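You operate a simulated robot arm through the tools that you are given. There is no shell and no other tool.

You are at the controls of a simulated two-armed robot. One attempt, no reset.

Task
Start the lot card's program with the keyboard tray out and locked.
Fine: free the tray lock, pull the tray out and lock it first; press that program's key, then START, once each; the monitor shows RUNNING.

It is judged by the outcome, as a careful person would: the job done as asked, and still so three seconds after it is handed in. It fails if anything else is knocked over, pushed out of place, dropped, spilled or broken.

Robot
Two 6-joint arms with two-finger parallel grippers on one trunk that stands fixed in place. Base frame: the origin is at the foot of the trunk, x ahead of it, y to its left, z up. Readings come in m, rad, newtons and seconds.
The left shoulder is at [-0.077, 0.177, 0.832], the right one opposite. With the tool pointing down near the work surface each hand reaches from about 0.1 to 0.74 m from the base axis, measured 20 degrees to its own side. Payload 1.57 kg a hand.
The tool frame of a hand sits at the grasp point between the pads (the TCP): z along the fingers, y along the line on which they close. The tips reach 0.03 m beyond it. Largest opening 0.08 m; finger width 0.017, thickness 0.012; the body of the gripper, 0.04 by 0.082 m, starts 0.08 m behind the TCP.
Orientation is that of the tool frame in the base frame, as a unit quaternion [x, y, z, w]. With the fingers straight down and closing along the base's y, the tool's x points along the base's -x, its y along +y and its z along -z.

Tools
- The arms move only by the tool move_arm. It takes "left_moves", "right_moves" or both (then of equal length, played together; a hand with none holds still); each is a list of rows, each a list of 7 numbers: the turn, a rotation vector about the tool's x, y, z in units of 45 degrees (1.0 is 45 degrees), then the shift along the tool's x, y, z in units of 200 mm (1.0 is 200 mm), then the opening, from 0 (shut) to 1 (fully open). In form: [[rx, ry, rz, dx, dy, dz, claw], ...]. A call has 1 to 20 rows; each row is the pose to reach, as a shift and turn from the pose commanded when the call began, along the tool's axes at that moment. A call with a number of a shift or a turn outside -1 to 1 is refused whole. Rows are played at 5 a second. More than 0.05 m and 0.15 rad between two rows, or a gripper value outside its range, and nothing of the call is played. Where a pose cannot be reached the arm comes as near as it can. A force on the tool above 40 N (or 10 N above the force at the start of the call, whichever is more), or a blocked arm, ends the call early, and 0.2 s more pass. The fingers move at their own pace (about 0.072 m/s each) and stop on an object; they squeeze with about 37 N. The grip force told is the motor's: it shows also when the fingers shut on nothing. Time passes only in rows, and 0.2 s behind the last, so rows that repeat a pose let the fingers close. The reply holds the time, the measured pose of the TCP, the force on the tool along the base axes, the opening and the grip force, in the units named above and with some noise, with the torque about the TCP (base axes, N m) and any sound that the robot's microphone picked up.
- Cameras (640 x 400 px; columns grow to the right, rows downward): "scene" is now at [0.032, 0.0147, 1.5604]; the picture's right is [0.22, -0.97, 0.00], its down [-0.73, -0.17, -0.66] and it looks along [0.65, 0.15, -0.75] (base axes); focal length 321 px, centre (320, 200). "left" rides on the left gripper at [0.072, 0.007, -0.122] in its tool frame; the picture's right is [-0.09, 1.00, 0.00], its down [-0.84, -0.08, -0.54] and it looks along [-0.54, -0.05, 0.84] (tool axes); focal length 238 px, centre (320, 200). "right" rides on the right gripper at [0.072, -0.007, -0.122] in its tool frame; the picture's right is [0.09, 1.00, 0.00], its down [-0.84, 0.08, -0.54] and it looks along [-0.54, 0.05, 0.84] (tool axes); focal length 238 px, centre (320, 200). There is no depth. A picture from a camera that has moved, and an enlarged one, comes with that camera's place and axes in the base frame and with its lens. The place of the scene camera against the robot may be out by one fixed shift of up to 0.012 m in any direction.
- camera(camera): a new picture of that camera. The clock stands still meanwhile.
- slide_trunk(by): slides the trunk up (or, below 0, down) by that many m; the arms and the scene camera ride with it, the base frame stays. It gives what a move gives, with no picture.
- turn_head(pan, tilt): turns the head with the scene camera to pan (to the left, within 2.496 rad either way) and tilt (down, from -0.506 to 1.204), counted from straight ahead of the robot. It gives what a move gives.
- close_up(camera, box): a new picture of the part [left, top, right, bottom] of that camera's present view, enlarged. The clock stands still meanwhile.
- close_job(): hands the job in; it is judged then, once.

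Nothing tells you positions but the pictures and the camera data. Unless the task says otherwise, let go and move clear before handing in.

The tools are called after "Call:" as name(argument=value, ...) on one line, values as JSON. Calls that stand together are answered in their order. move_arm: Moves the arms, as the interface text tells. Its arguments: {"type":"object","properties":{"left_moves":{"type":"array","items":{"type":"array","items":{"type":"number"}}},"right_moves":{"type":"array","items":{"type":"array","items":{"type":"number"}}}},"required":[]} The other tools are called the same way: slide_trunk (by) slides the trunk up or down; turn_head (pan, tilt) turns the head that bears the scene camera; camera (camera) takes a picture; close_up (camera, box) takes an enlarged picture of a part of a camera's view; close_job () hands the job in.

At the start:

```text
clock: 0.0
left_tool_pos: [0.4272, 0.3276, 1.1036]
left_ee_rot: [0.0, 1.0, 0.0, 0.0]
left_contact_force: [-0.3, 0.0, 0.5]
left_moment: [0.01, 0.05, 0.01]
left_opening: 0.0804
left_grip_force: 0.0
right_tool_pos: [0.4053, -0.0915, 1.098]
right_ee_rot: [0.0, 1.0, 0.001, 0.0]
right_contact_force: [0.2, 0.5, -0.1]
right_moment: [0.0, -0.02, 0.01]
right_opening: 0.0799
right_grip_force: 0.1
trunk travel left (down, up): [-0.275, 0.053]
head pan, tilt: [0.225, 0.848]
```

scene: 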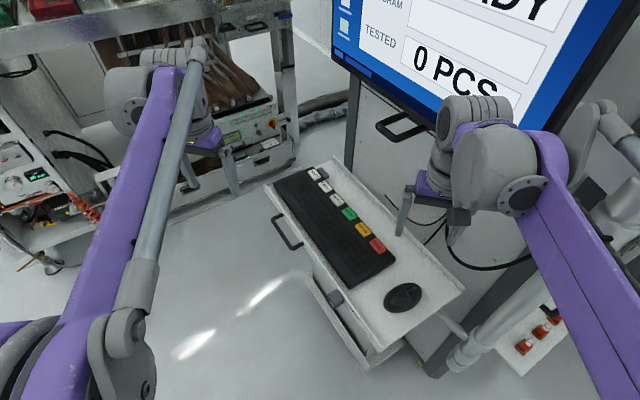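
right: 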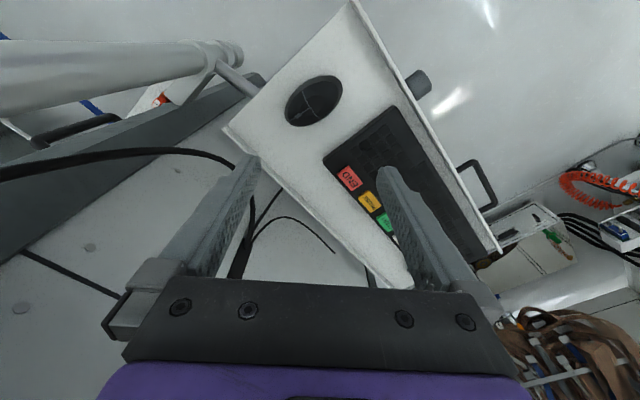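
left: 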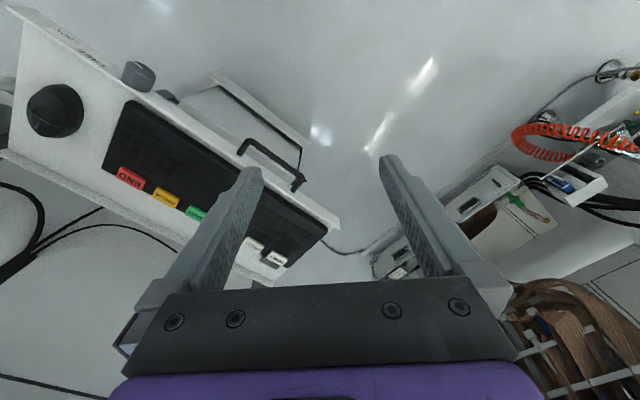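

I see a keyboard tray with a handle and coloured keys in front of a cabinet with a monitor. I'll look closer at the keys, the lock and the lot card before moving.

Call:
close_up(camera="scene", box=[250, 150, 480, 380])

Call:
close_up(camera="right", box=[220, 0, 540, 290])

Call:
close_up(camera="left", box=[0, 0, 360, 290])

Call:
close_up(camera="scene", box=[330, 0, 640, 150])

```text
1.74 times, centred on (365, 265) of scene
camera zoom: at [0.032, 0.0147, 1.5604], right [0.22, -0.97, 0.0], down [-0.73, -0.17, -0.66], along [0.65, 0.15, -0.75], focal length 558 px, centre (242, 87)
```

zoom: 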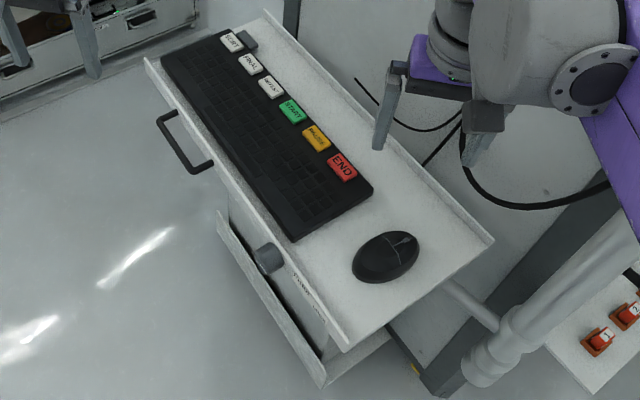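

```text
1.38 times, centred on (380, 145) of right
camera zoom: at [0.3323, -0.0987, 1.2203], right [-0.09, 1.0, 0.0], down [0.84, 0.08, 0.54], along [0.54, 0.05, -0.84], focal length 329 px, centre (237, 276)
```

zoom: 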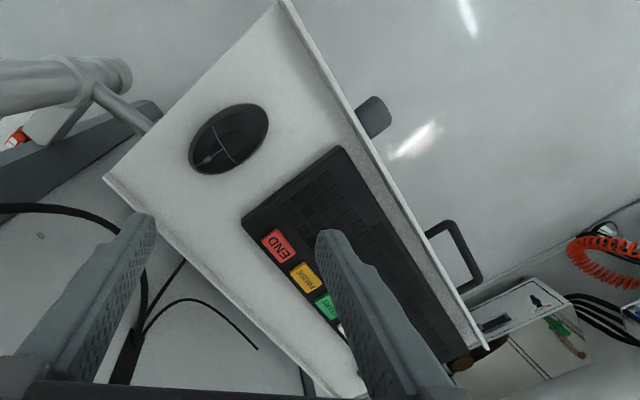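

```text
1.38 times, centred on (180, 145) of left
camera zoom: at [0.3547, 0.3347, 1.2274], right [0.09, 1.0, 0.0], down [0.84, -0.08, 0.54], along [0.54, -0.05, -0.84], focal length 329 px, centre (513, 276)
```

zoom: 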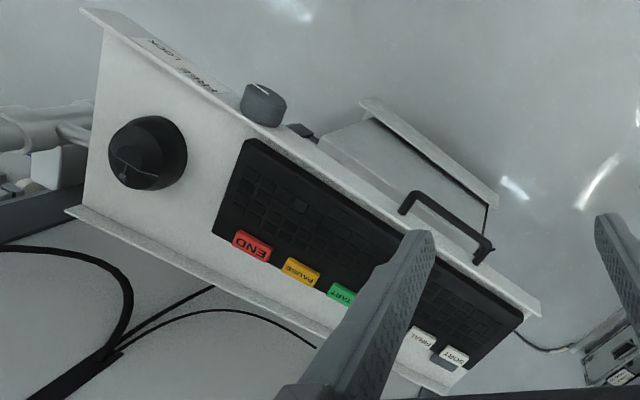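

```text
2.06 times, centred on (485, 75) of scene
camera zoom: at [0.032, 0.0147, 1.5604], right [0.22, -0.97, 0.0], down [-0.73, -0.17, -0.66], along [0.65, 0.15, -0.75], focal length 662 px, centre (-21, 458)
```

zoom: 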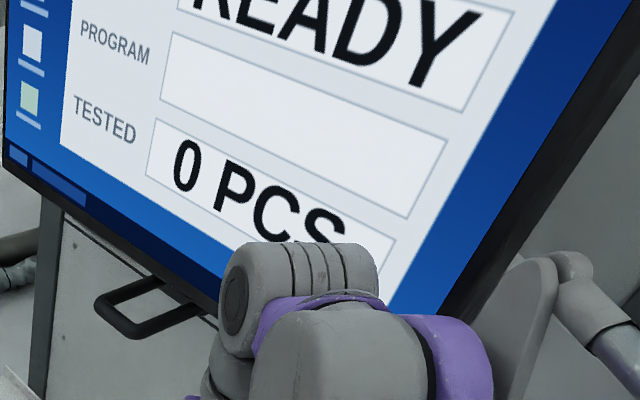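

The tray has a lock knob on its front face (labels FREE/LOCK), a handle, and keys SORT/FINAL/?/START/PAUSE/END. I need to find the lot card, so I'll turn the head to look around.

Call:
turn_head(pan=0.0, tilt=0.3)

Call:
camera(camera="scene")

Call:
turn_head(pan=0.9, tilt=0.5)

Call:
camera(camera="scene")

Call:
turn_head(pan=-0.8, tilt=0.5)

Call:
camera(camera="scene")

```text
clock: 1.0
left_tool_pos: [0.4265, 0.3279, 1.103]
left_ee_rot: [0.0, 1.0, 0.0, 0.0]
left_contact_force: [0.1, -0.3, 0.7]
left_moment: [0.01, -0.03, 0.01]
left_opening: 0.08
left_grip_force: 0.1
right_tool_pos: [0.4043, -0.0903, 1.0973]
right_ee_rot: [0.0, 1.0, 0.0, 0.0]
right_contact_force: [0.3, 0.4, -0.6]
right_moment: [-0.01, -0.01, 0.01]
right_opening: 0.08
right_grip_force: 0.1
trunk travel left (down, up): [-0.275, 0.053]
head pan, tilt: [0.0, 0.3]
```

```text
taken
camera scene: at [0.049, -0.0028, 1.6085], right [0.0, -1.0, 0.0], down [-0.3, 0.0, -0.95], along [0.95, 0.0, -0.3], focal length 321 px, centre (320, 200)
```

scene: 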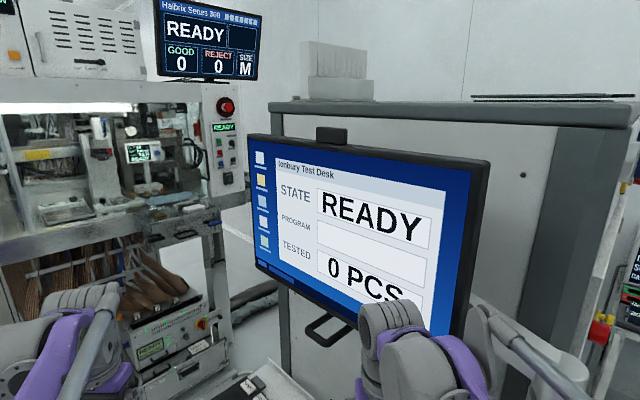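

```text
clock: 2.2
left_tool_pos: [0.4267, 0.3288, 1.1042]
left_ee_rot: [0.0, 1.0, 0.0, 0.0]
left_contact_force: [0.3, 1.3, 0.7]
left_moment: [0.01, 0.0, -0.04]
left_opening: 0.0801
left_grip_force: 0.1
right_tool_pos: [0.4038, -0.0913, 1.0982]
right_ee_rot: [0.0, 1.0, 0.0, 0.0]
right_contact_force: [-0.8, -1.0, 0.6]
right_moment: [0.0, 0.02, 0.0]
right_opening: 0.0801
right_grip_force: 0.0
trunk travel left (down, up): [-0.275, 0.053]
head pan, tilt: [0.901, 0.499]
```

```text
taken
camera scene: at [0.0122, 0.0685, 1.5902], right [0.78, -0.62, 0.0], down [-0.3, -0.37, -0.88], along [0.55, 0.69, -0.48], focal length 321 px, centre (320, 200)
```

scene: 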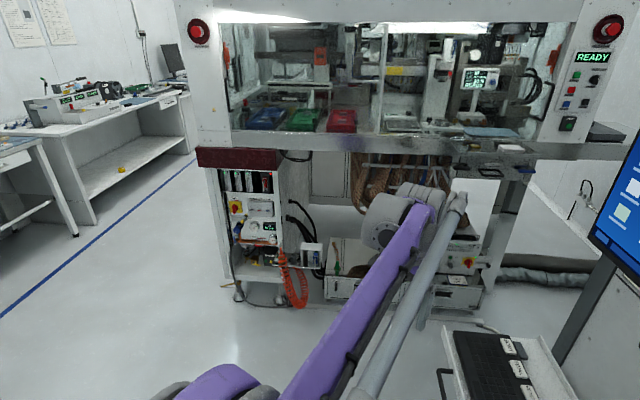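

```text
clock: 3.9
left_tool_pos: [0.426, 0.3271, 1.1048]
left_ee_rot: [-0.001, 1.0, 0.001, 0.0]
left_contact_force: [0.2, 0.6, -0.3]
left_moment: [0.02, 0.01, 0.01]
left_opening: 0.0799
left_grip_force: 0.0
right_tool_pos: [0.4026, -0.09, 1.0993]
right_ee_rot: [0.001, 1.0, 0.0, 0.0]
right_contact_force: [0.5, -0.5, -0.1]
right_moment: [0.04, -0.01, -0.04]
right_opening: 0.08
right_grip_force: 0.0
trunk travel left (down, up): [-0.275, 0.053]
head pan, tilt: [-0.799, 0.499]
```

```text
taken
camera scene: at [0.0191, -0.068, 1.5902], right [-0.72, -0.7, 0.0], down [-0.33, 0.34, -0.88], along [0.61, -0.63, -0.48], focal length 321 px, centre (320, 200)
```

scene: 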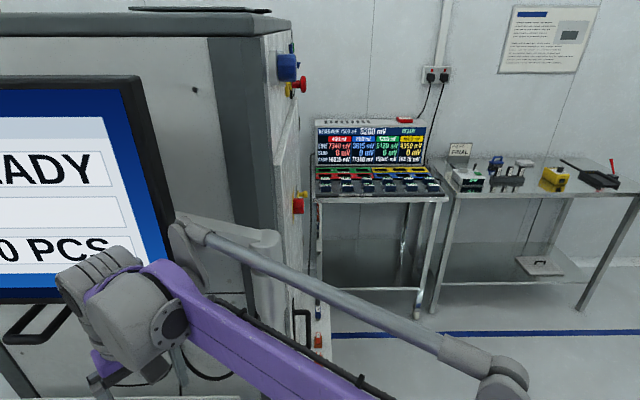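

A small card on the right bench appears to read "FINAL". I'll zoom in on that and check other places for any competing cards.

Call:
close_up(camera="scene", box=[430, 130, 510, 200])

Call:
close_up(camera="scene", box=[490, 0, 610, 85])

Call:
turn_head(pan=-1.8, tilt=0.4)

Call:
camera(camera="scene")

Call:
turn_head(pan=1.9, tilt=0.4)

Call:
camera(camera="scene")

```text
5.71 times, centred on (470, 165) of scene
camera zoom: at [0.0191, -0.068, 1.5902], right [-0.72, -0.7, 0.0], down [-0.33, 0.34, -0.88], along [0.61, -0.63, -0.48], focal length 1833 px, centre (-537, 400)
```

zoom: 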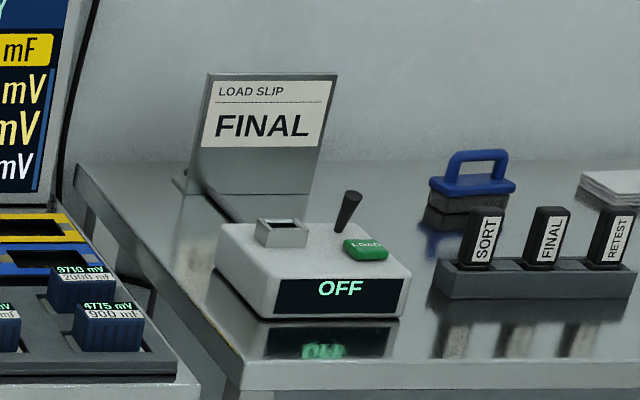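

```text
4.71 times, centred on (550, 42) of scene
camera zoom: at [0.0191, -0.068, 1.5902], right [-0.72, -0.7, 0.0], down [-0.33, 0.34, -0.88], along [0.61, -0.63, -0.48], focal length 1510 px, centre (-762, 941)
```

zoom: 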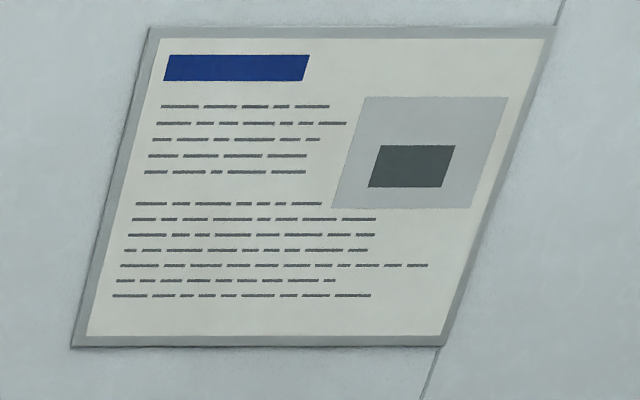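

```text
clock: 5.2
left_tool_pos: [0.4263, 0.3276, 1.1044]
left_ee_rot: [0.0, 1.0, 0.0, -0.001]
left_contact_force: [-0.1, -0.3, 0.0]
left_moment: [0.0, 0.02, 0.0]
left_opening: 0.0802
left_grip_force: 0.1
right_tool_pos: [0.4041, -0.0913, 1.0981]
right_ee_rot: [-0.001, 1.0, 0.0, -0.001]
right_contact_force: [0.2, 0.6, -0.2]
right_moment: [-0.02, -0.01, -0.05]
right_opening: 0.08
right_grip_force: 0.0
trunk travel left (down, up): [-0.275, 0.053]
head pan, tilt: [-1.799, 0.4]
```

```text
taken
camera scene: at [-0.0653, -0.0931, 1.5994], right [-0.97, 0.23, 0.0], down [0.09, 0.38, -0.92], along [-0.21, -0.9, -0.39], focal length 321 px, centre (320, 200)
```

scene: 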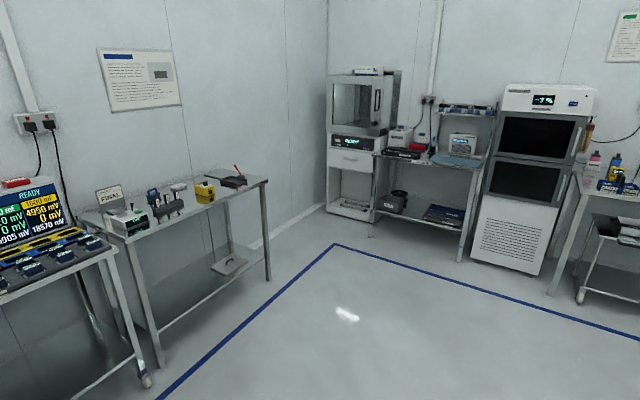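

```text
clock: 8.2
left_tool_pos: [0.4275, 0.3295, 1.104]
left_ee_rot: [0.0, 1.0, 0.0, 0.0]
left_contact_force: [-0.3, -0.9, 0.8]
left_moment: [-0.01, -0.01, -0.01]
left_opening: 0.0799
left_grip_force: 0.1
right_tool_pos: [0.4035, -0.0921, 1.0982]
right_ee_rot: [0.0, 1.0, 0.0, 0.0]
right_contact_force: [0.1, 0.1, 0.2]
right_moment: [0.0, 0.02, 0.0]
right_opening: 0.0798
right_grip_force: 0.0
trunk travel left (down, up): [-0.275, 0.053]
head pan, tilt: [1.901, 0.4]
```

```text
taken
camera scene: at [-0.0744, 0.0848, 1.5994], right [0.95, 0.32, 0.0], down [0.13, -0.37, -0.92], along [-0.3, 0.87, -0.39], focal length 321 px, centre (320, 200)
```

scene: 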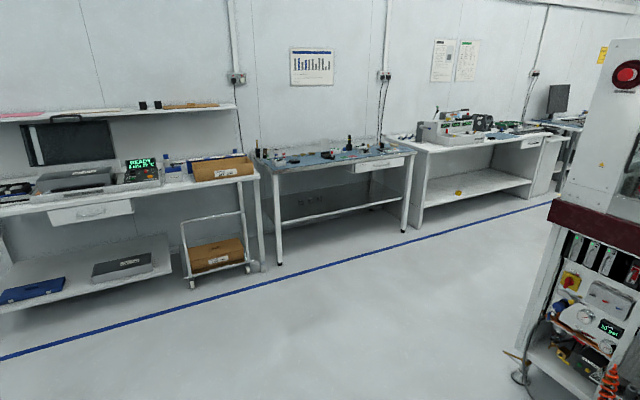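

The FINAL card is a "LOAD SLIP" for another device, so it isn't necessarily the lot card. I'll look more around the tester desk and handler for a card that says "LOT".

Call:
turn_head(pan=0.3, tilt=0.1)

Call:
camera(camera="scene")

Call:
close_up(camera="scene", box=[0, 150, 320, 400])

Call:
turn_head(pan=0.4, tilt=0.75)

Call:
camera(camera="scene")

Call:
close_up(camera="scene", box=[0, 0, 320, 220])

Call:
turn_head(pan=-0.3, tilt=0.85)

Call:
camera(camera="scene")

```text
clock: 9.9
left_tool_pos: [0.4268, 0.3288, 1.105]
left_ee_rot: [0.0, 1.0, 0.0, 0.0]
left_contact_force: [-0.1, -0.1, -0.6]
left_moment: [0.02, -0.03, 0.01]
left_opening: 0.0801
left_grip_force: 0.1
right_tool_pos: [0.4033, -0.091, 1.0983]
right_ee_rot: [0.0, 1.0, 0.001, 0.0]
right_contact_force: [-0.3, 0.3, 0.4]
right_moment: [0.01, 0.03, 0.01]
right_opening: 0.08
right_grip_force: 0.2
trunk travel left (down, up): [-0.275, 0.053]
head pan, tilt: [0.3, 0.099]
```

```text
taken
camera scene: at [0.0435, 0.0245, 1.6273], right [0.3, -0.95, 0.0], down [-0.1, -0.03, -0.99], along [0.95, 0.3, -0.1], focal length 321 px, centre (320, 200)
```

scene: 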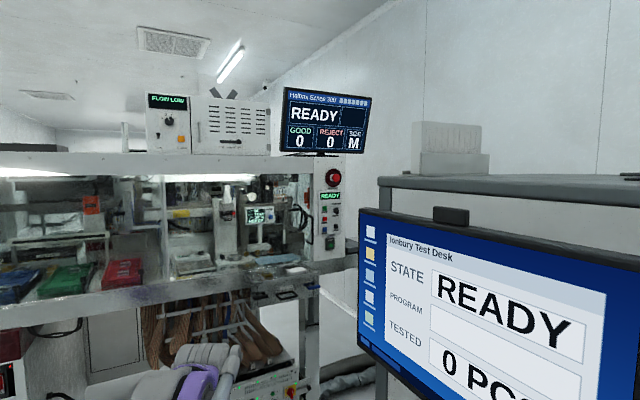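

```text
1.60 times, centred on (160, 275) of scene
camera zoom: at [0.0435, 0.0245, 1.6273], right [0.3, -0.95, 0.0], down [-0.1, -0.03, -0.99], along [0.95, 0.3, -0.1], focal length 513 px, centre (576, 80)
```

zoom: 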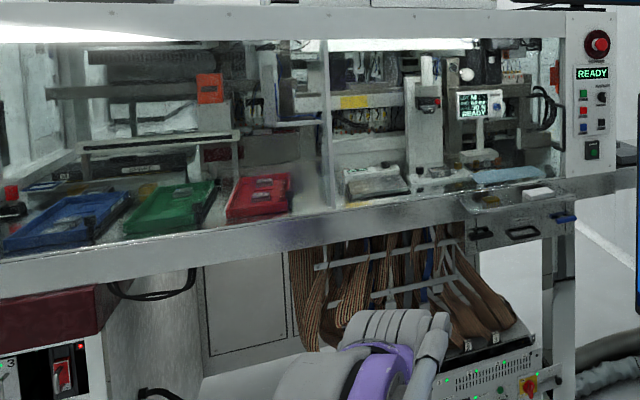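

```text
clock: 10.9
left_tool_pos: [0.427, 0.328, 1.1048]
left_ee_rot: [0.001, 1.0, 0.0, 0.0]
left_contact_force: [-0.2, 0.7, 0.2]
left_moment: [-0.04, -0.01, -0.02]
left_opening: 0.0798
left_grip_force: 0.0
right_tool_pos: [0.4032, -0.0909, 1.099]
right_ee_rot: [0.0, 1.0, 0.0, -0.001]
right_contact_force: [-0.2, 0.4, 0.3]
right_moment: [0.0, 0.02, -0.01]
right_opening: 0.0802
right_grip_force: 0.0
trunk travel left (down, up): [-0.275, 0.053]
head pan, tilt: [0.4, 0.75]
```

```text
taken
camera scene: at [0.032, 0.0294, 1.5683], right [0.39, -0.92, 0.0], down [-0.63, -0.27, -0.73], along [0.67, 0.28, -0.68], focal length 321 px, centre (320, 200)
```

scene: 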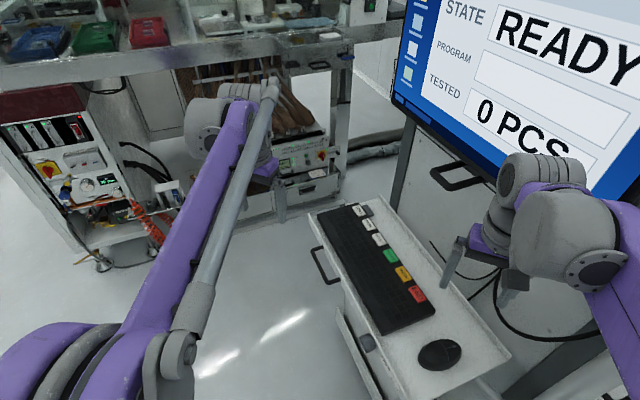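

```text
1.82 times, centred on (160, 110) of scene
camera zoom: at [0.032, 0.0294, 1.5683], right [0.39, -0.92, 0.0], down [-0.63, -0.27, -0.73], along [0.67, 0.28, -0.68], focal length 583 px, centre (611, 364)
```

zoom: 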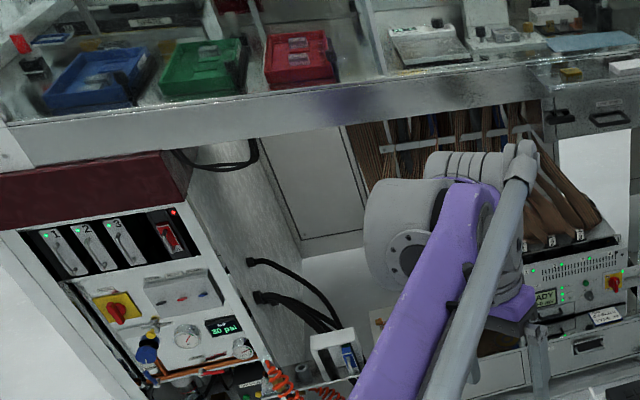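

```text
clock: 12.0
left_tool_pos: [0.4265, 0.3285, 1.1045]
left_ee_rot: [0.0, 1.0, -0.001, 0.001]
left_contact_force: [0.1, -0.1, -0.4]
left_moment: [0.0, 0.04, -0.01]
left_opening: 0.0802
left_grip_force: 0.0
right_tool_pos: [0.4033, -0.0913, 1.0984]
right_ee_rot: [0.0, 1.0, -0.001, 0.0]
right_contact_force: [0.0, 0.0, 0.9]
right_moment: [0.01, 0.0, 0.06]
right_opening: 0.08
right_grip_force: 0.0
trunk travel left (down, up): [-0.275, 0.053]
head pan, tilt: [-0.3, 0.85]
```

```text
taken
camera scene: at [0.0304, -0.0258, 1.5602], right [-0.29, -0.96, 0.0], down [-0.72, 0.22, -0.66], along [0.63, -0.19, -0.75], focal length 321 px, centre (320, 200)
```

scene: 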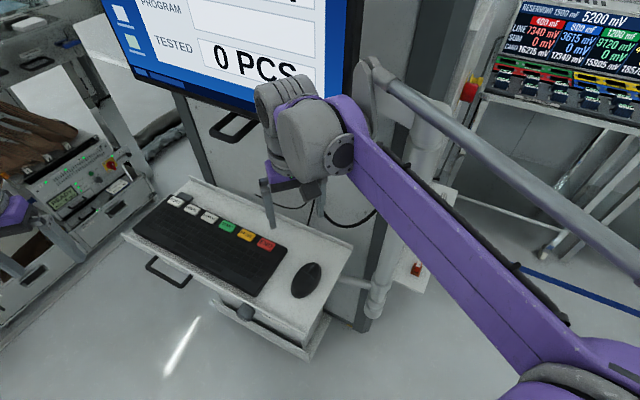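

The keys are SORT, FINAL and a third (likely RETEST). I still need the lot card, so I'll scan systematically with zooms.

Call:
close_up(camera="scene", box=[100, 170, 360, 370])

Call:
close_up(camera="scene", box=[0, 0, 180, 200])

Call:
turn_head(pan=0.85, tilt=0.8)

Call:
camera(camera="scene")

Call:
close_up(camera="scene", box=[250, 0, 570, 200])

Call:
turn_head(pan=0.9, tilt=0.2)

Call:
close_up(camera="scene", box=[160, 140, 420, 300])

Call:
close_up(camera="scene", box=[380, 140, 640, 300])

```text
2.00 times, centred on (230, 270) of scene
camera zoom: at [0.0304, -0.0258, 1.5602], right [-0.29, -0.96, 0.0], down [-0.72, 0.22, -0.66], along [0.63, -0.19, -0.75], focal length 642 px, centre (500, 60)
```

zoom: 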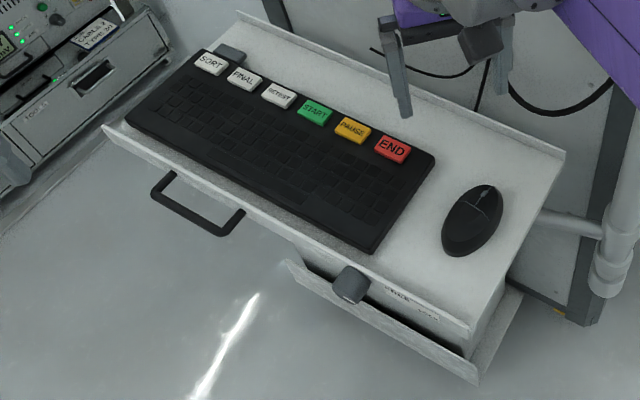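

```text
2.00 times, centred on (90, 100) of scene
camera zoom: at [0.0304, -0.0258, 1.5602], right [-0.29, -0.96, 0.0], down [-0.72, 0.22, -0.66], along [0.63, -0.19, -0.75], focal length 642 px, centre (780, 400)
```

zoom: 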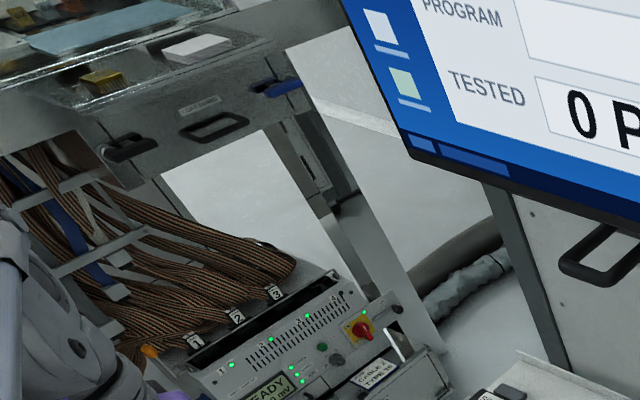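

```text
clock: 13.4
left_tool_pos: [0.426, 0.3272, 1.1043]
left_ee_rot: [0.001, 1.0, 0.0, 0.0]
left_contact_force: [-0.4, -0.9, 0.1]
left_moment: [0.01, -0.03, 0.01]
left_opening: 0.0799
left_grip_force: 0.1
right_tool_pos: [0.4038, -0.0919, 1.0973]
right_ee_rot: [0.0, 1.0, 0.0, 0.0]
right_contact_force: [0.1, -0.1, 0.1]
right_moment: [0.0, -0.02, -0.02]
right_opening: 0.0798
right_grip_force: 0.1
trunk travel left (down, up): [-0.275, 0.053]
head pan, tilt: [0.85, 0.799]
```

```text
taken
camera scene: at [0.0089, 0.0578, 1.5643], right [0.75, -0.66, 0.0], down [-0.47, -0.54, -0.7], along [0.46, 0.52, -0.72], focal length 321 px, centre (320, 200)
```

scene: 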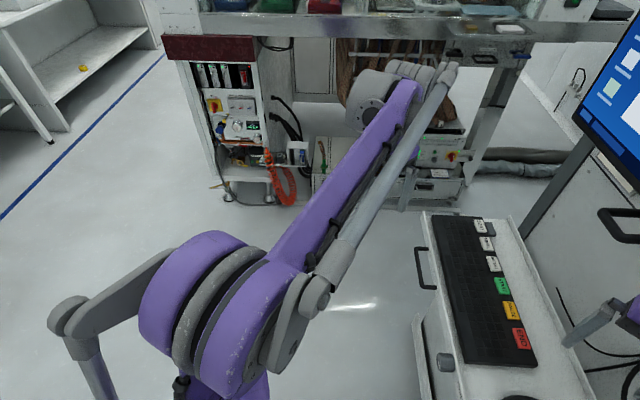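

```text
2.00 times, centred on (410, 100) of scene
camera zoom: at [0.0089, 0.0578, 1.5643], right [0.75, -0.66, 0.0], down [-0.47, -0.54, -0.7], along [0.46, 0.52, -0.72], focal length 642 px, centre (140, 400)
```

zoom: 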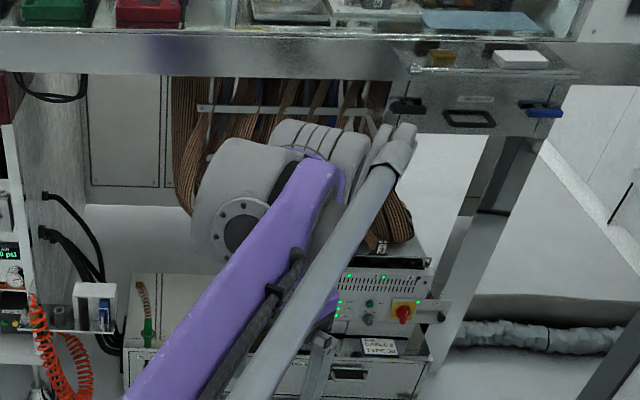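

```text
clock: 14.4
left_tool_pos: [0.4265, 0.3286, 1.103]
left_ee_rot: [0.0, 1.0, 0.0, 0.001]
left_contact_force: [0.6, 0.5, -0.8]
left_moment: [-0.03, 0.0, 0.02]
left_opening: 0.0799
left_grip_force: 0.1
right_tool_pos: [0.4032, -0.0917, 1.098]
right_ee_rot: [0.0, 1.0, -0.001, 0.0]
right_contact_force: [-0.3, 1.0, -1.0]
right_moment: [0.02, 0.01, -0.05]
right_opening: 0.0799
right_grip_force: 0.2
trunk travel left (down, up): [-0.275, 0.053]
head pan, tilt: [0.901, 0.201]
```

```text
2.46 times, centred on (290, 220) of scene
camera zoom: at [0.0135, 0.0702, 1.6178], right [0.78, -0.62, 0.0], down [-0.12, -0.16, -0.98], along [0.61, 0.77, -0.2], focal length 790 px, centre (394, 151)
```

zoom: 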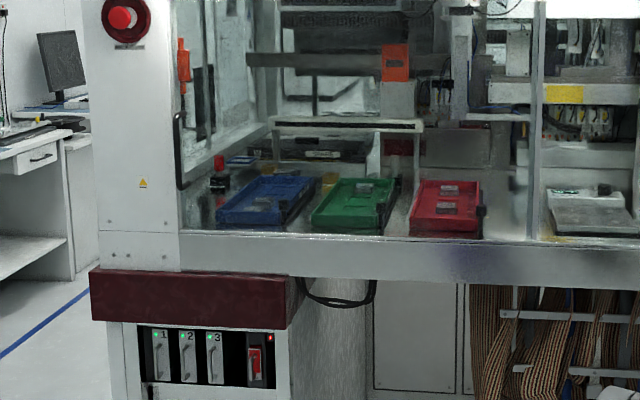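

```text
2.46 times, centred on (510, 220) of scene
camera zoom: at [0.0135, 0.0702, 1.6178], right [0.78, -0.62, 0.0], down [-0.12, -0.16, -0.98], along [0.61, 0.77, -0.2], focal length 790 px, centre (-148, 151)
```

zoom: 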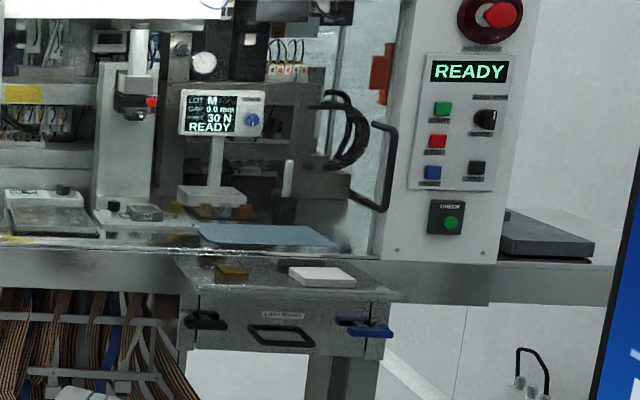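

Keys are SORT, FINAL, RETEST, START, PAUSE, END. I'll scan the benches and behind for the lot card.

Call:
turn_head(pan=1.9, tilt=0.4)

Call:
close_up(camera="scene", box=[0, 90, 280, 300])

Call:
close_up(camera="scene", box=[240, 30, 480, 210])

Call:
close_up(camera="scene", box=[400, 30, 640, 210])

Call:
turn_head(pan=2.49, tilt=0.4)

Call:
camera(camera="scene")

Call:
turn_head(pan=-2.49, tilt=0.4)

Call:
camera(camera="scene")

Call:
turn_head(pan=-1.2, tilt=0.35)

Call:
camera(camera="scene")

Call:
close_up(camera="scene", box=[50, 100, 330, 290])

```text
clock: 15.6
left_tool_pos: [0.4269, 0.3272, 1.1035]
left_ee_rot: [0.0, 1.0, -0.001, 0.0]
left_contact_force: [0.1, -0.5, 0.4]
left_moment: [0.01, -0.02, 0.01]
left_opening: 0.0798
left_grip_force: 0.0
right_tool_pos: [0.4033, -0.0916, 1.0981]
right_ee_rot: [0.0, 1.0, 0.0, 0.0]
right_contact_force: [-0.1, 0.0, 0.1]
right_moment: [-0.01, -0.01, 0.02]
right_opening: 0.0797
right_grip_force: 0.0
trunk travel left (down, up): [-0.275, 0.053]
head pan, tilt: [1.901, 0.4]
```

```text
1.90 times, centred on (140, 195) of scene
camera zoom: at [-0.0744, 0.0848, 1.5994], right [0.95, 0.32, 0.0], down [0.13, -0.37, -0.92], along [-0.3, 0.87, -0.39], focal length 611 px, centre (663, 210)
```

zoom: 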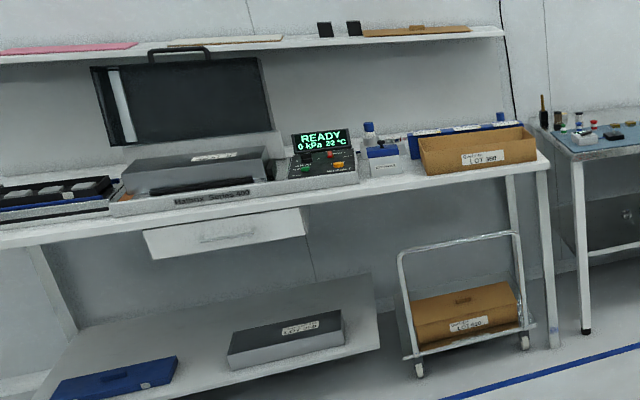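

```text
2.22 times, centred on (360, 120) of scene
camera zoom: at [-0.0744, 0.0848, 1.5994], right [0.95, 0.32, 0.0], down [0.13, -0.37, -0.92], along [-0.3, 0.87, -0.39], focal length 713 px, centre (231, 378)
```

zoom: 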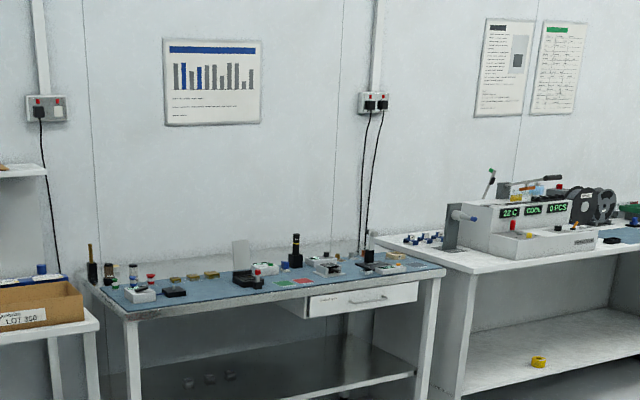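

```text
2.22 times, centred on (520, 120) of scene
camera zoom: at [-0.0744, 0.0848, 1.5994], right [0.95, 0.32, 0.0], down [0.13, -0.37, -0.92], along [-0.3, 0.87, -0.39], focal length 713 px, centre (-124, 378)
```

zoom: 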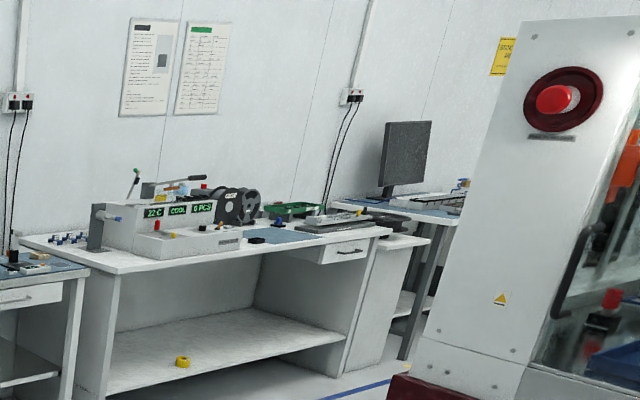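

```text
clock: 16.6
left_tool_pos: [0.4267, 0.328, 1.1049]
left_ee_rot: [0.0, 1.0, 0.0, 0.0]
left_contact_force: [-0.3, -0.5, 0.3]
left_moment: [0.02, 0.0, 0.03]
left_opening: 0.08
left_grip_force: 0.0
right_tool_pos: [0.4025, -0.0915, 1.0981]
right_ee_rot: [0.001, 1.0, -0.001, 0.0]
right_contact_force: [-0.8, -0.3, -0.7]
right_moment: [0.02, 0.0, 0.0]
right_opening: 0.0797
right_grip_force: 0.1
trunk travel left (down, up): [-0.275, 0.053]
head pan, tilt: [2.491, 0.4]
```

```text
taken
camera scene: at [-0.118, 0.0533, 1.5994], right [0.61, 0.8, 0.0], down [0.31, -0.24, -0.92], along [-0.73, 0.56, -0.39], focal length 321 px, centre (320, 200)
```

scene: 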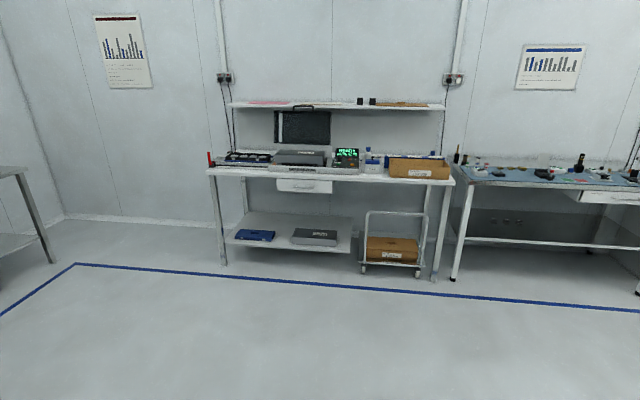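

```text
clock: 20.6
left_tool_pos: [0.427, 0.3286, 1.1041]
left_ee_rot: [0.0, 1.0, -0.001, 0.0]
left_contact_force: [-0.6, -0.3, 0.1]
left_moment: [-0.01, 0.0, 0.0]
left_opening: 0.0801
left_grip_force: 0.0
right_tool_pos: [0.4036, -0.0917, 1.099]
right_ee_rot: [0.0, 1.0, 0.0, 0.0]
right_contact_force: [-0.6, 0.6, -0.1]
right_moment: [0.03, 0.04, -0.02]
right_opening: 0.0801
right_grip_force: 0.0
trunk travel left (down, up): [-0.275, 0.053]
head pan, tilt: [-2.491, 0.4]
```

```text
taken
camera scene: at [-0.118, -0.059, 1.5994], right [-0.61, 0.8, 0.0], down [0.31, 0.24, -0.92], along [-0.73, -0.56, -0.39], focal length 321 px, centre (320, 200)
```

scene: 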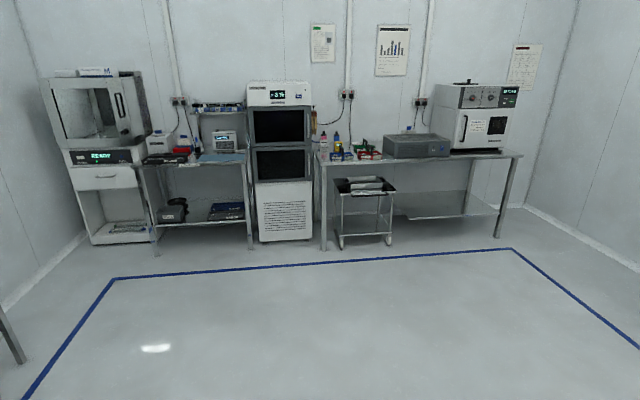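

```text
clock: 22.0
left_tool_pos: [0.4265, 0.3277, 1.1041]
left_ee_rot: [0.0, 1.0, 0.0, 0.0]
left_contact_force: [-0.6, -0.4, -0.1]
left_moment: [-0.03, -0.01, 0.0]
left_opening: 0.0799
left_grip_force: 0.0
right_tool_pos: [0.404, -0.0918, 1.0983]
right_ee_rot: [0.001, 1.0, 0.0, 0.0]
right_contact_force: [-0.4, 0.1, -0.8]
right_moment: [0.0, -0.02, 0.0]
right_opening: 0.0798
right_grip_force: 0.0
trunk travel left (down, up): [-0.275, 0.053]
head pan, tilt: [-1.201, 0.351]
```

```text
taken
camera scene: at [-0.0107, -0.0896, 1.6039], right [-0.93, -0.36, 0.0], down [-0.12, 0.32, -0.94], along [0.34, -0.88, -0.34], focal length 321 px, centre (320, 200)
```

scene: 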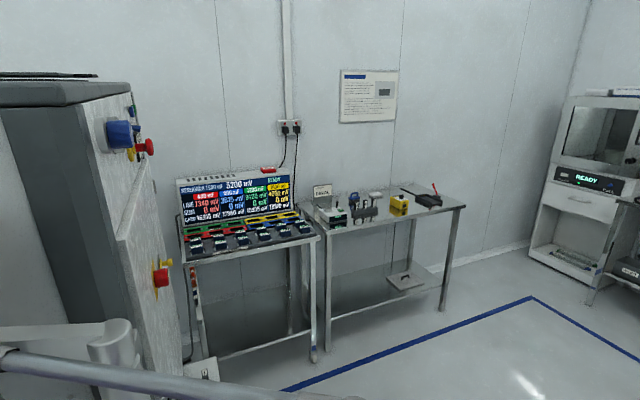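

```text
2.11 times, centred on (190, 195) of scene
camera zoom: at [-0.0107, -0.0896, 1.6039], right [-0.93, -0.36, 0.0], down [-0.12, 0.32, -0.94], along [0.34, -0.88, -0.34], focal length 676 px, centre (594, 210)
```

zoom: 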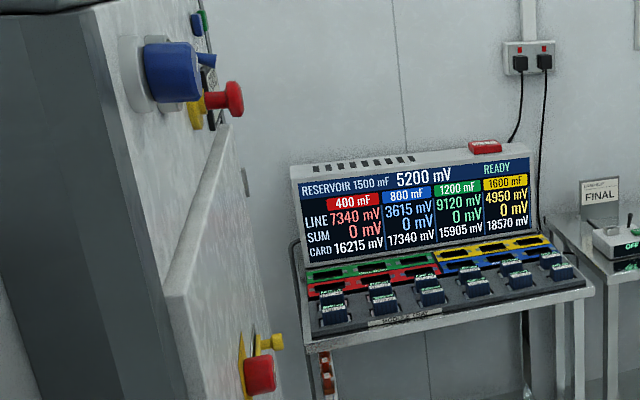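

The tray surface is at about z=0.83, with its front facing roughly (-0.64, 0.77). No lot card seen yet, and the right arm blocks part of the cabinet, so I'll move it back toward the robot and look again.

Call:
move_arm(right_moves=[[0, 0, 0, 0.2, -0.1, 0, 1], [0, 0, 0, 0.4, -0.2, 0, 1], [0, 0, 0, 0.6, -0.3, 0, 1], [0, 0, 0, 0.8, -0.4, 0, 1]])

Call:
turn_head(pan=-0.2, tilt=0.6)

Call:
camera(camera="scene")

Call:
camera(camera="right")

```text
clock: 23.0
left_tool_pos: [0.4253, 0.3285, 1.1048]
left_ee_rot: [0.0, 1.0, 0.0, 0.001]
left_contact_force: [0.1, 0.1, 1.0]
left_moment: [-0.02, -0.01, -0.04]
left_opening: 0.08
left_grip_force: 0.2
right_tool_pos: [0.2414, -0.1703, 1.0994]
right_ee_rot: [-0.001, 1.0, 0.0, 0.001]
right_contact_force: [-0.5, 0.2, -0.3]
right_moment: [0.02, 0.0, 0.01]
right_opening: 0.08
right_grip_force: 0.0
trunk travel left (down, up): [-0.275, 0.053]
head pan, tilt: [-1.201, 0.351]
```

```text
clock: 24.3
left_tool_pos: [0.4257, 0.329, 1.1034]
left_ee_rot: [0.0, 1.0, 0.001, 0.0]
left_contact_force: [-0.6, -0.5, 0.0]
left_moment: [-0.04, 0.04, 0.01]
left_opening: 0.0799
left_grip_force: 0.1
right_tool_pos: [0.2432, -0.1704, 1.099]
right_ee_rot: [0.0, 1.0, 0.001, 0.0]
right_contact_force: [-0.1, -0.1, 0.9]
right_moment: [-0.01, -0.01, 0.01]
right_opening: 0.0801
right_grip_force: 0.1
trunk travel left (down, up): [-0.275, 0.053]
head pan, tilt: [-0.201, 0.6]
```

```text
taken
camera scene: at [0.0422, -0.0205, 1.5811], right [-0.2, -0.98, 0.0], down [-0.55, 0.11, -0.83], along [0.81, -0.16, -0.56], focal length 321 px, centre (320, 200)
```

scene: 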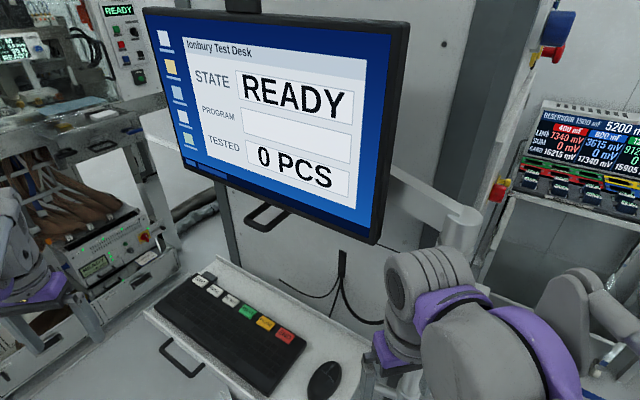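

```text
taken
camera right: at [0.1723, -0.1773, 1.2211], right [-0.09, 1.0, 0.0], down [0.84, 0.08, 0.54], along [0.54, 0.05, -0.84], focal length 238 px, centre (320, 200)
```

right: 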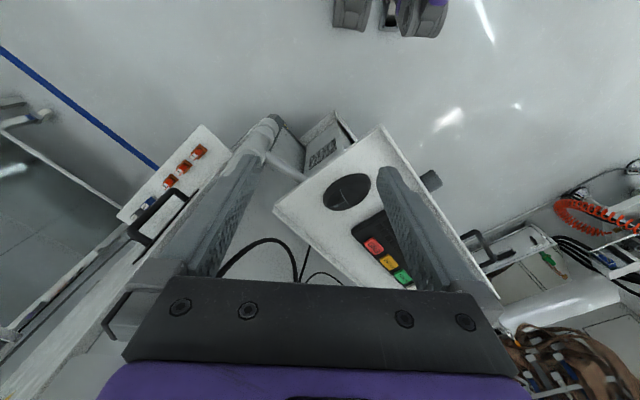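

There's a printed card below/right of the tray visible from the right hand. Let me zoom in on it.

Call:
close_up(camera="right", box=[280, 100, 380, 190])

Call:
close_up(camera="right", box=[110, 110, 250, 240])

```text
4.44 times, centred on (330, 145) of right
camera zoom: at [0.1723, -0.1773, 1.2211], right [-0.09, 1.0, 0.0], down [0.84, 0.08, 0.54], along [0.54, 0.05, -0.84], focal length 1059 px, centre (276, 444)
```

zoom: 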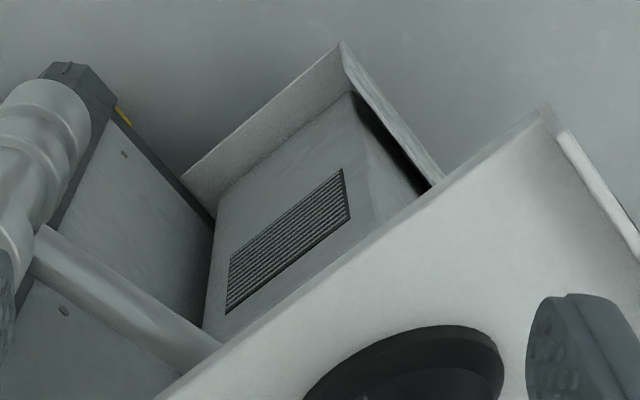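

```text
3.08 times, centred on (180, 175) of right
camera zoom: at [0.1723, -0.1773, 1.2211], right [-0.09, 1.0, 0.0], down [0.84, 0.08, 0.54], along [0.54, 0.05, -0.84], focal length 733 px, centre (751, 277)
```

zoom: 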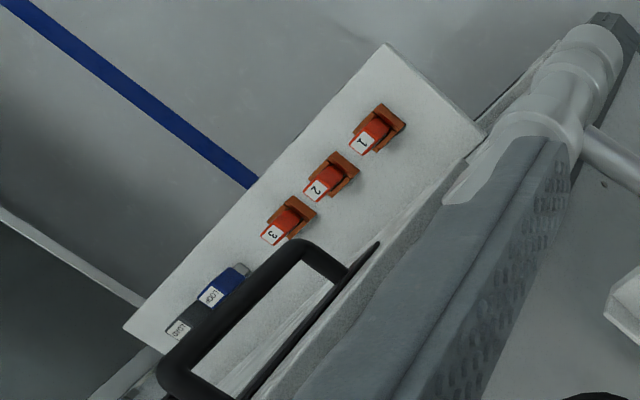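

That's a PC vent, not a card. I'll check the top of the cabinet, the monitor edges, and the handler machine with closer zooms.

Call:
turn_head(pan=-0.2, tilt=0.1)

Call:
camera(camera="scene")

Call:
turn_head(pan=0.45, tilt=0.45)

Call:
camera(camera="scene")

Call:
close_up(camera="scene", box=[150, 80, 410, 300])

Call:
turn_head(pan=-0.55, tilt=0.7)

Call:
camera(camera="scene")

```text
clock: 25.2
left_tool_pos: [0.426, 0.3286, 1.105]
left_ee_rot: [0.0, 1.0, 0.0, 0.0]
left_contact_force: [0.4, 0.5, 0.3]
left_moment: [-0.01, 0.01, 0.01]
left_opening: 0.08
left_grip_force: 0.1
right_tool_pos: [0.2434, -0.1703, 1.0985]
right_ee_rot: [0.001, 1.0, 0.0, -0.001]
right_contact_force: [-0.1, 0.3, 0.2]
right_moment: [-0.02, -0.03, 0.04]
right_opening: 0.08
right_grip_force: 0.0
trunk travel left (down, up): [-0.275, 0.053]
head pan, tilt: [-0.201, 0.099]
```

```text
taken
camera scene: at [0.0459, -0.0211, 1.6272], right [-0.2, -0.98, 0.0], down [-0.1, 0.02, -0.99], along [0.98, -0.2, -0.1], focal length 321 px, centre (320, 200)
```

scene: 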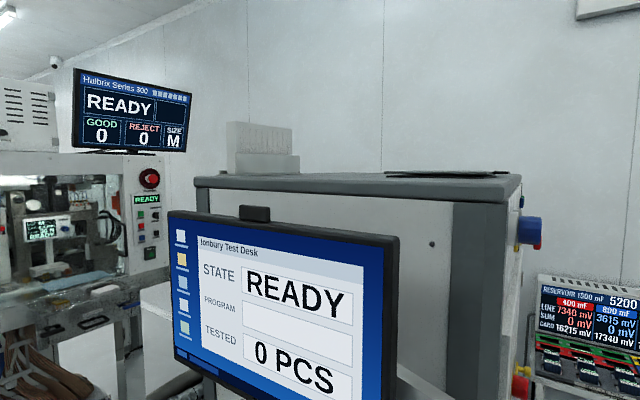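

```text
clock: 26.2
left_tool_pos: [0.4256, 0.3283, 1.1036]
left_ee_rot: [0.0, 1.0, 0.0, 0.0]
left_contact_force: [-0.3, -0.2, -0.4]
left_moment: [0.02, -0.01, 0.01]
left_opening: 0.08
left_grip_force: 0.0
right_tool_pos: [0.2423, -0.1706, 1.0987]
right_ee_rot: [0.0, 1.0, 0.0, -0.001]
right_contact_force: [-0.1, -0.2, -0.1]
right_moment: [0.0, -0.03, 0.02]
right_opening: 0.0802
right_grip_force: 0.0
trunk travel left (down, up): [-0.275, 0.053]
head pan, tilt: [0.45, 0.45]
```

```text
taken
camera scene: at [0.0384, 0.0372, 1.5947], right [0.43, -0.9, 0.0], down [-0.39, -0.19, -0.9], along [0.81, 0.39, -0.43], focal length 321 px, centre (320, 200)
```

scene: 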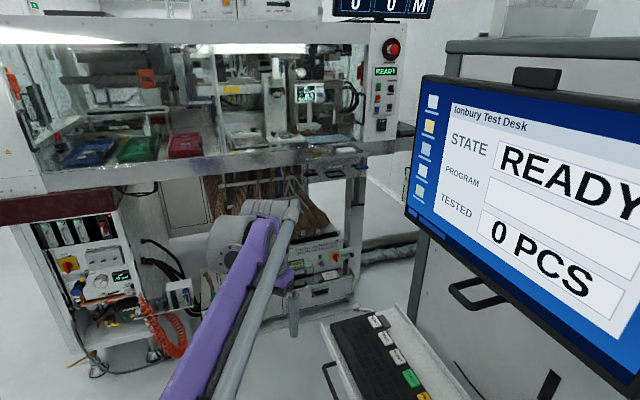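

```text
1.82 times, centred on (280, 190) of scene
camera zoom: at [0.0384, 0.0372, 1.5947], right [0.43, -0.9, 0.0], down [-0.39, -0.19, -0.9], along [0.81, 0.39, -0.43], focal length 583 px, centre (393, 218)
```

zoom: 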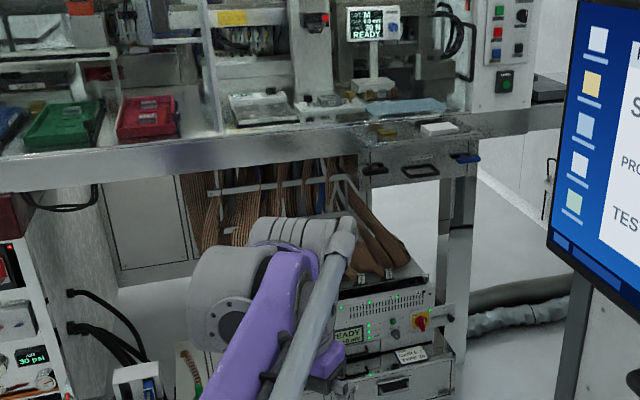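

```text
clock: 27.5
left_tool_pos: [0.4257, 0.3267, 1.1035]
left_ee_rot: [0.0, 1.0, 0.0, 0.0]
left_contact_force: [-0.3, 0.1, 0.3]
left_moment: [0.04, 0.02, -0.01]
left_opening: 0.08
left_grip_force: 0.1
right_tool_pos: [0.2429, -0.1698, 1.1]
right_ee_rot: [0.001, 1.0, 0.001, 0.0]
right_contact_force: [-0.8, 0.0, -0.7]
right_moment: [0.01, 0.01, 0.03]
right_opening: 0.08
right_grip_force: 0.0
trunk travel left (down, up): [-0.275, 0.053]
head pan, tilt: [-0.55, 0.7]
```

```text
taken
camera scene: at [0.0281, -0.0471, 1.5725], right [-0.52, -0.85, 0.0], down [-0.55, 0.34, -0.77], along [0.65, -0.4, -0.64], focal length 321 px, centre (320, 200)
```

scene: 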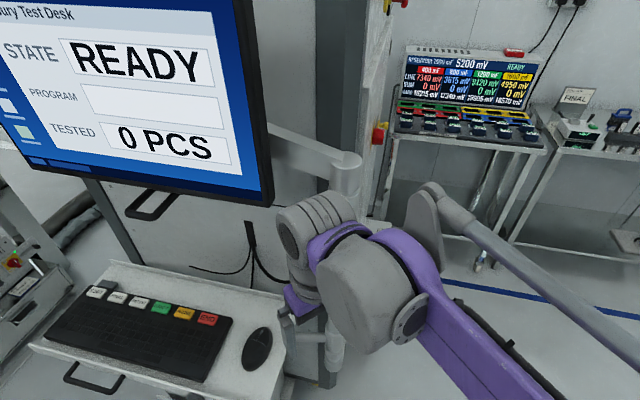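

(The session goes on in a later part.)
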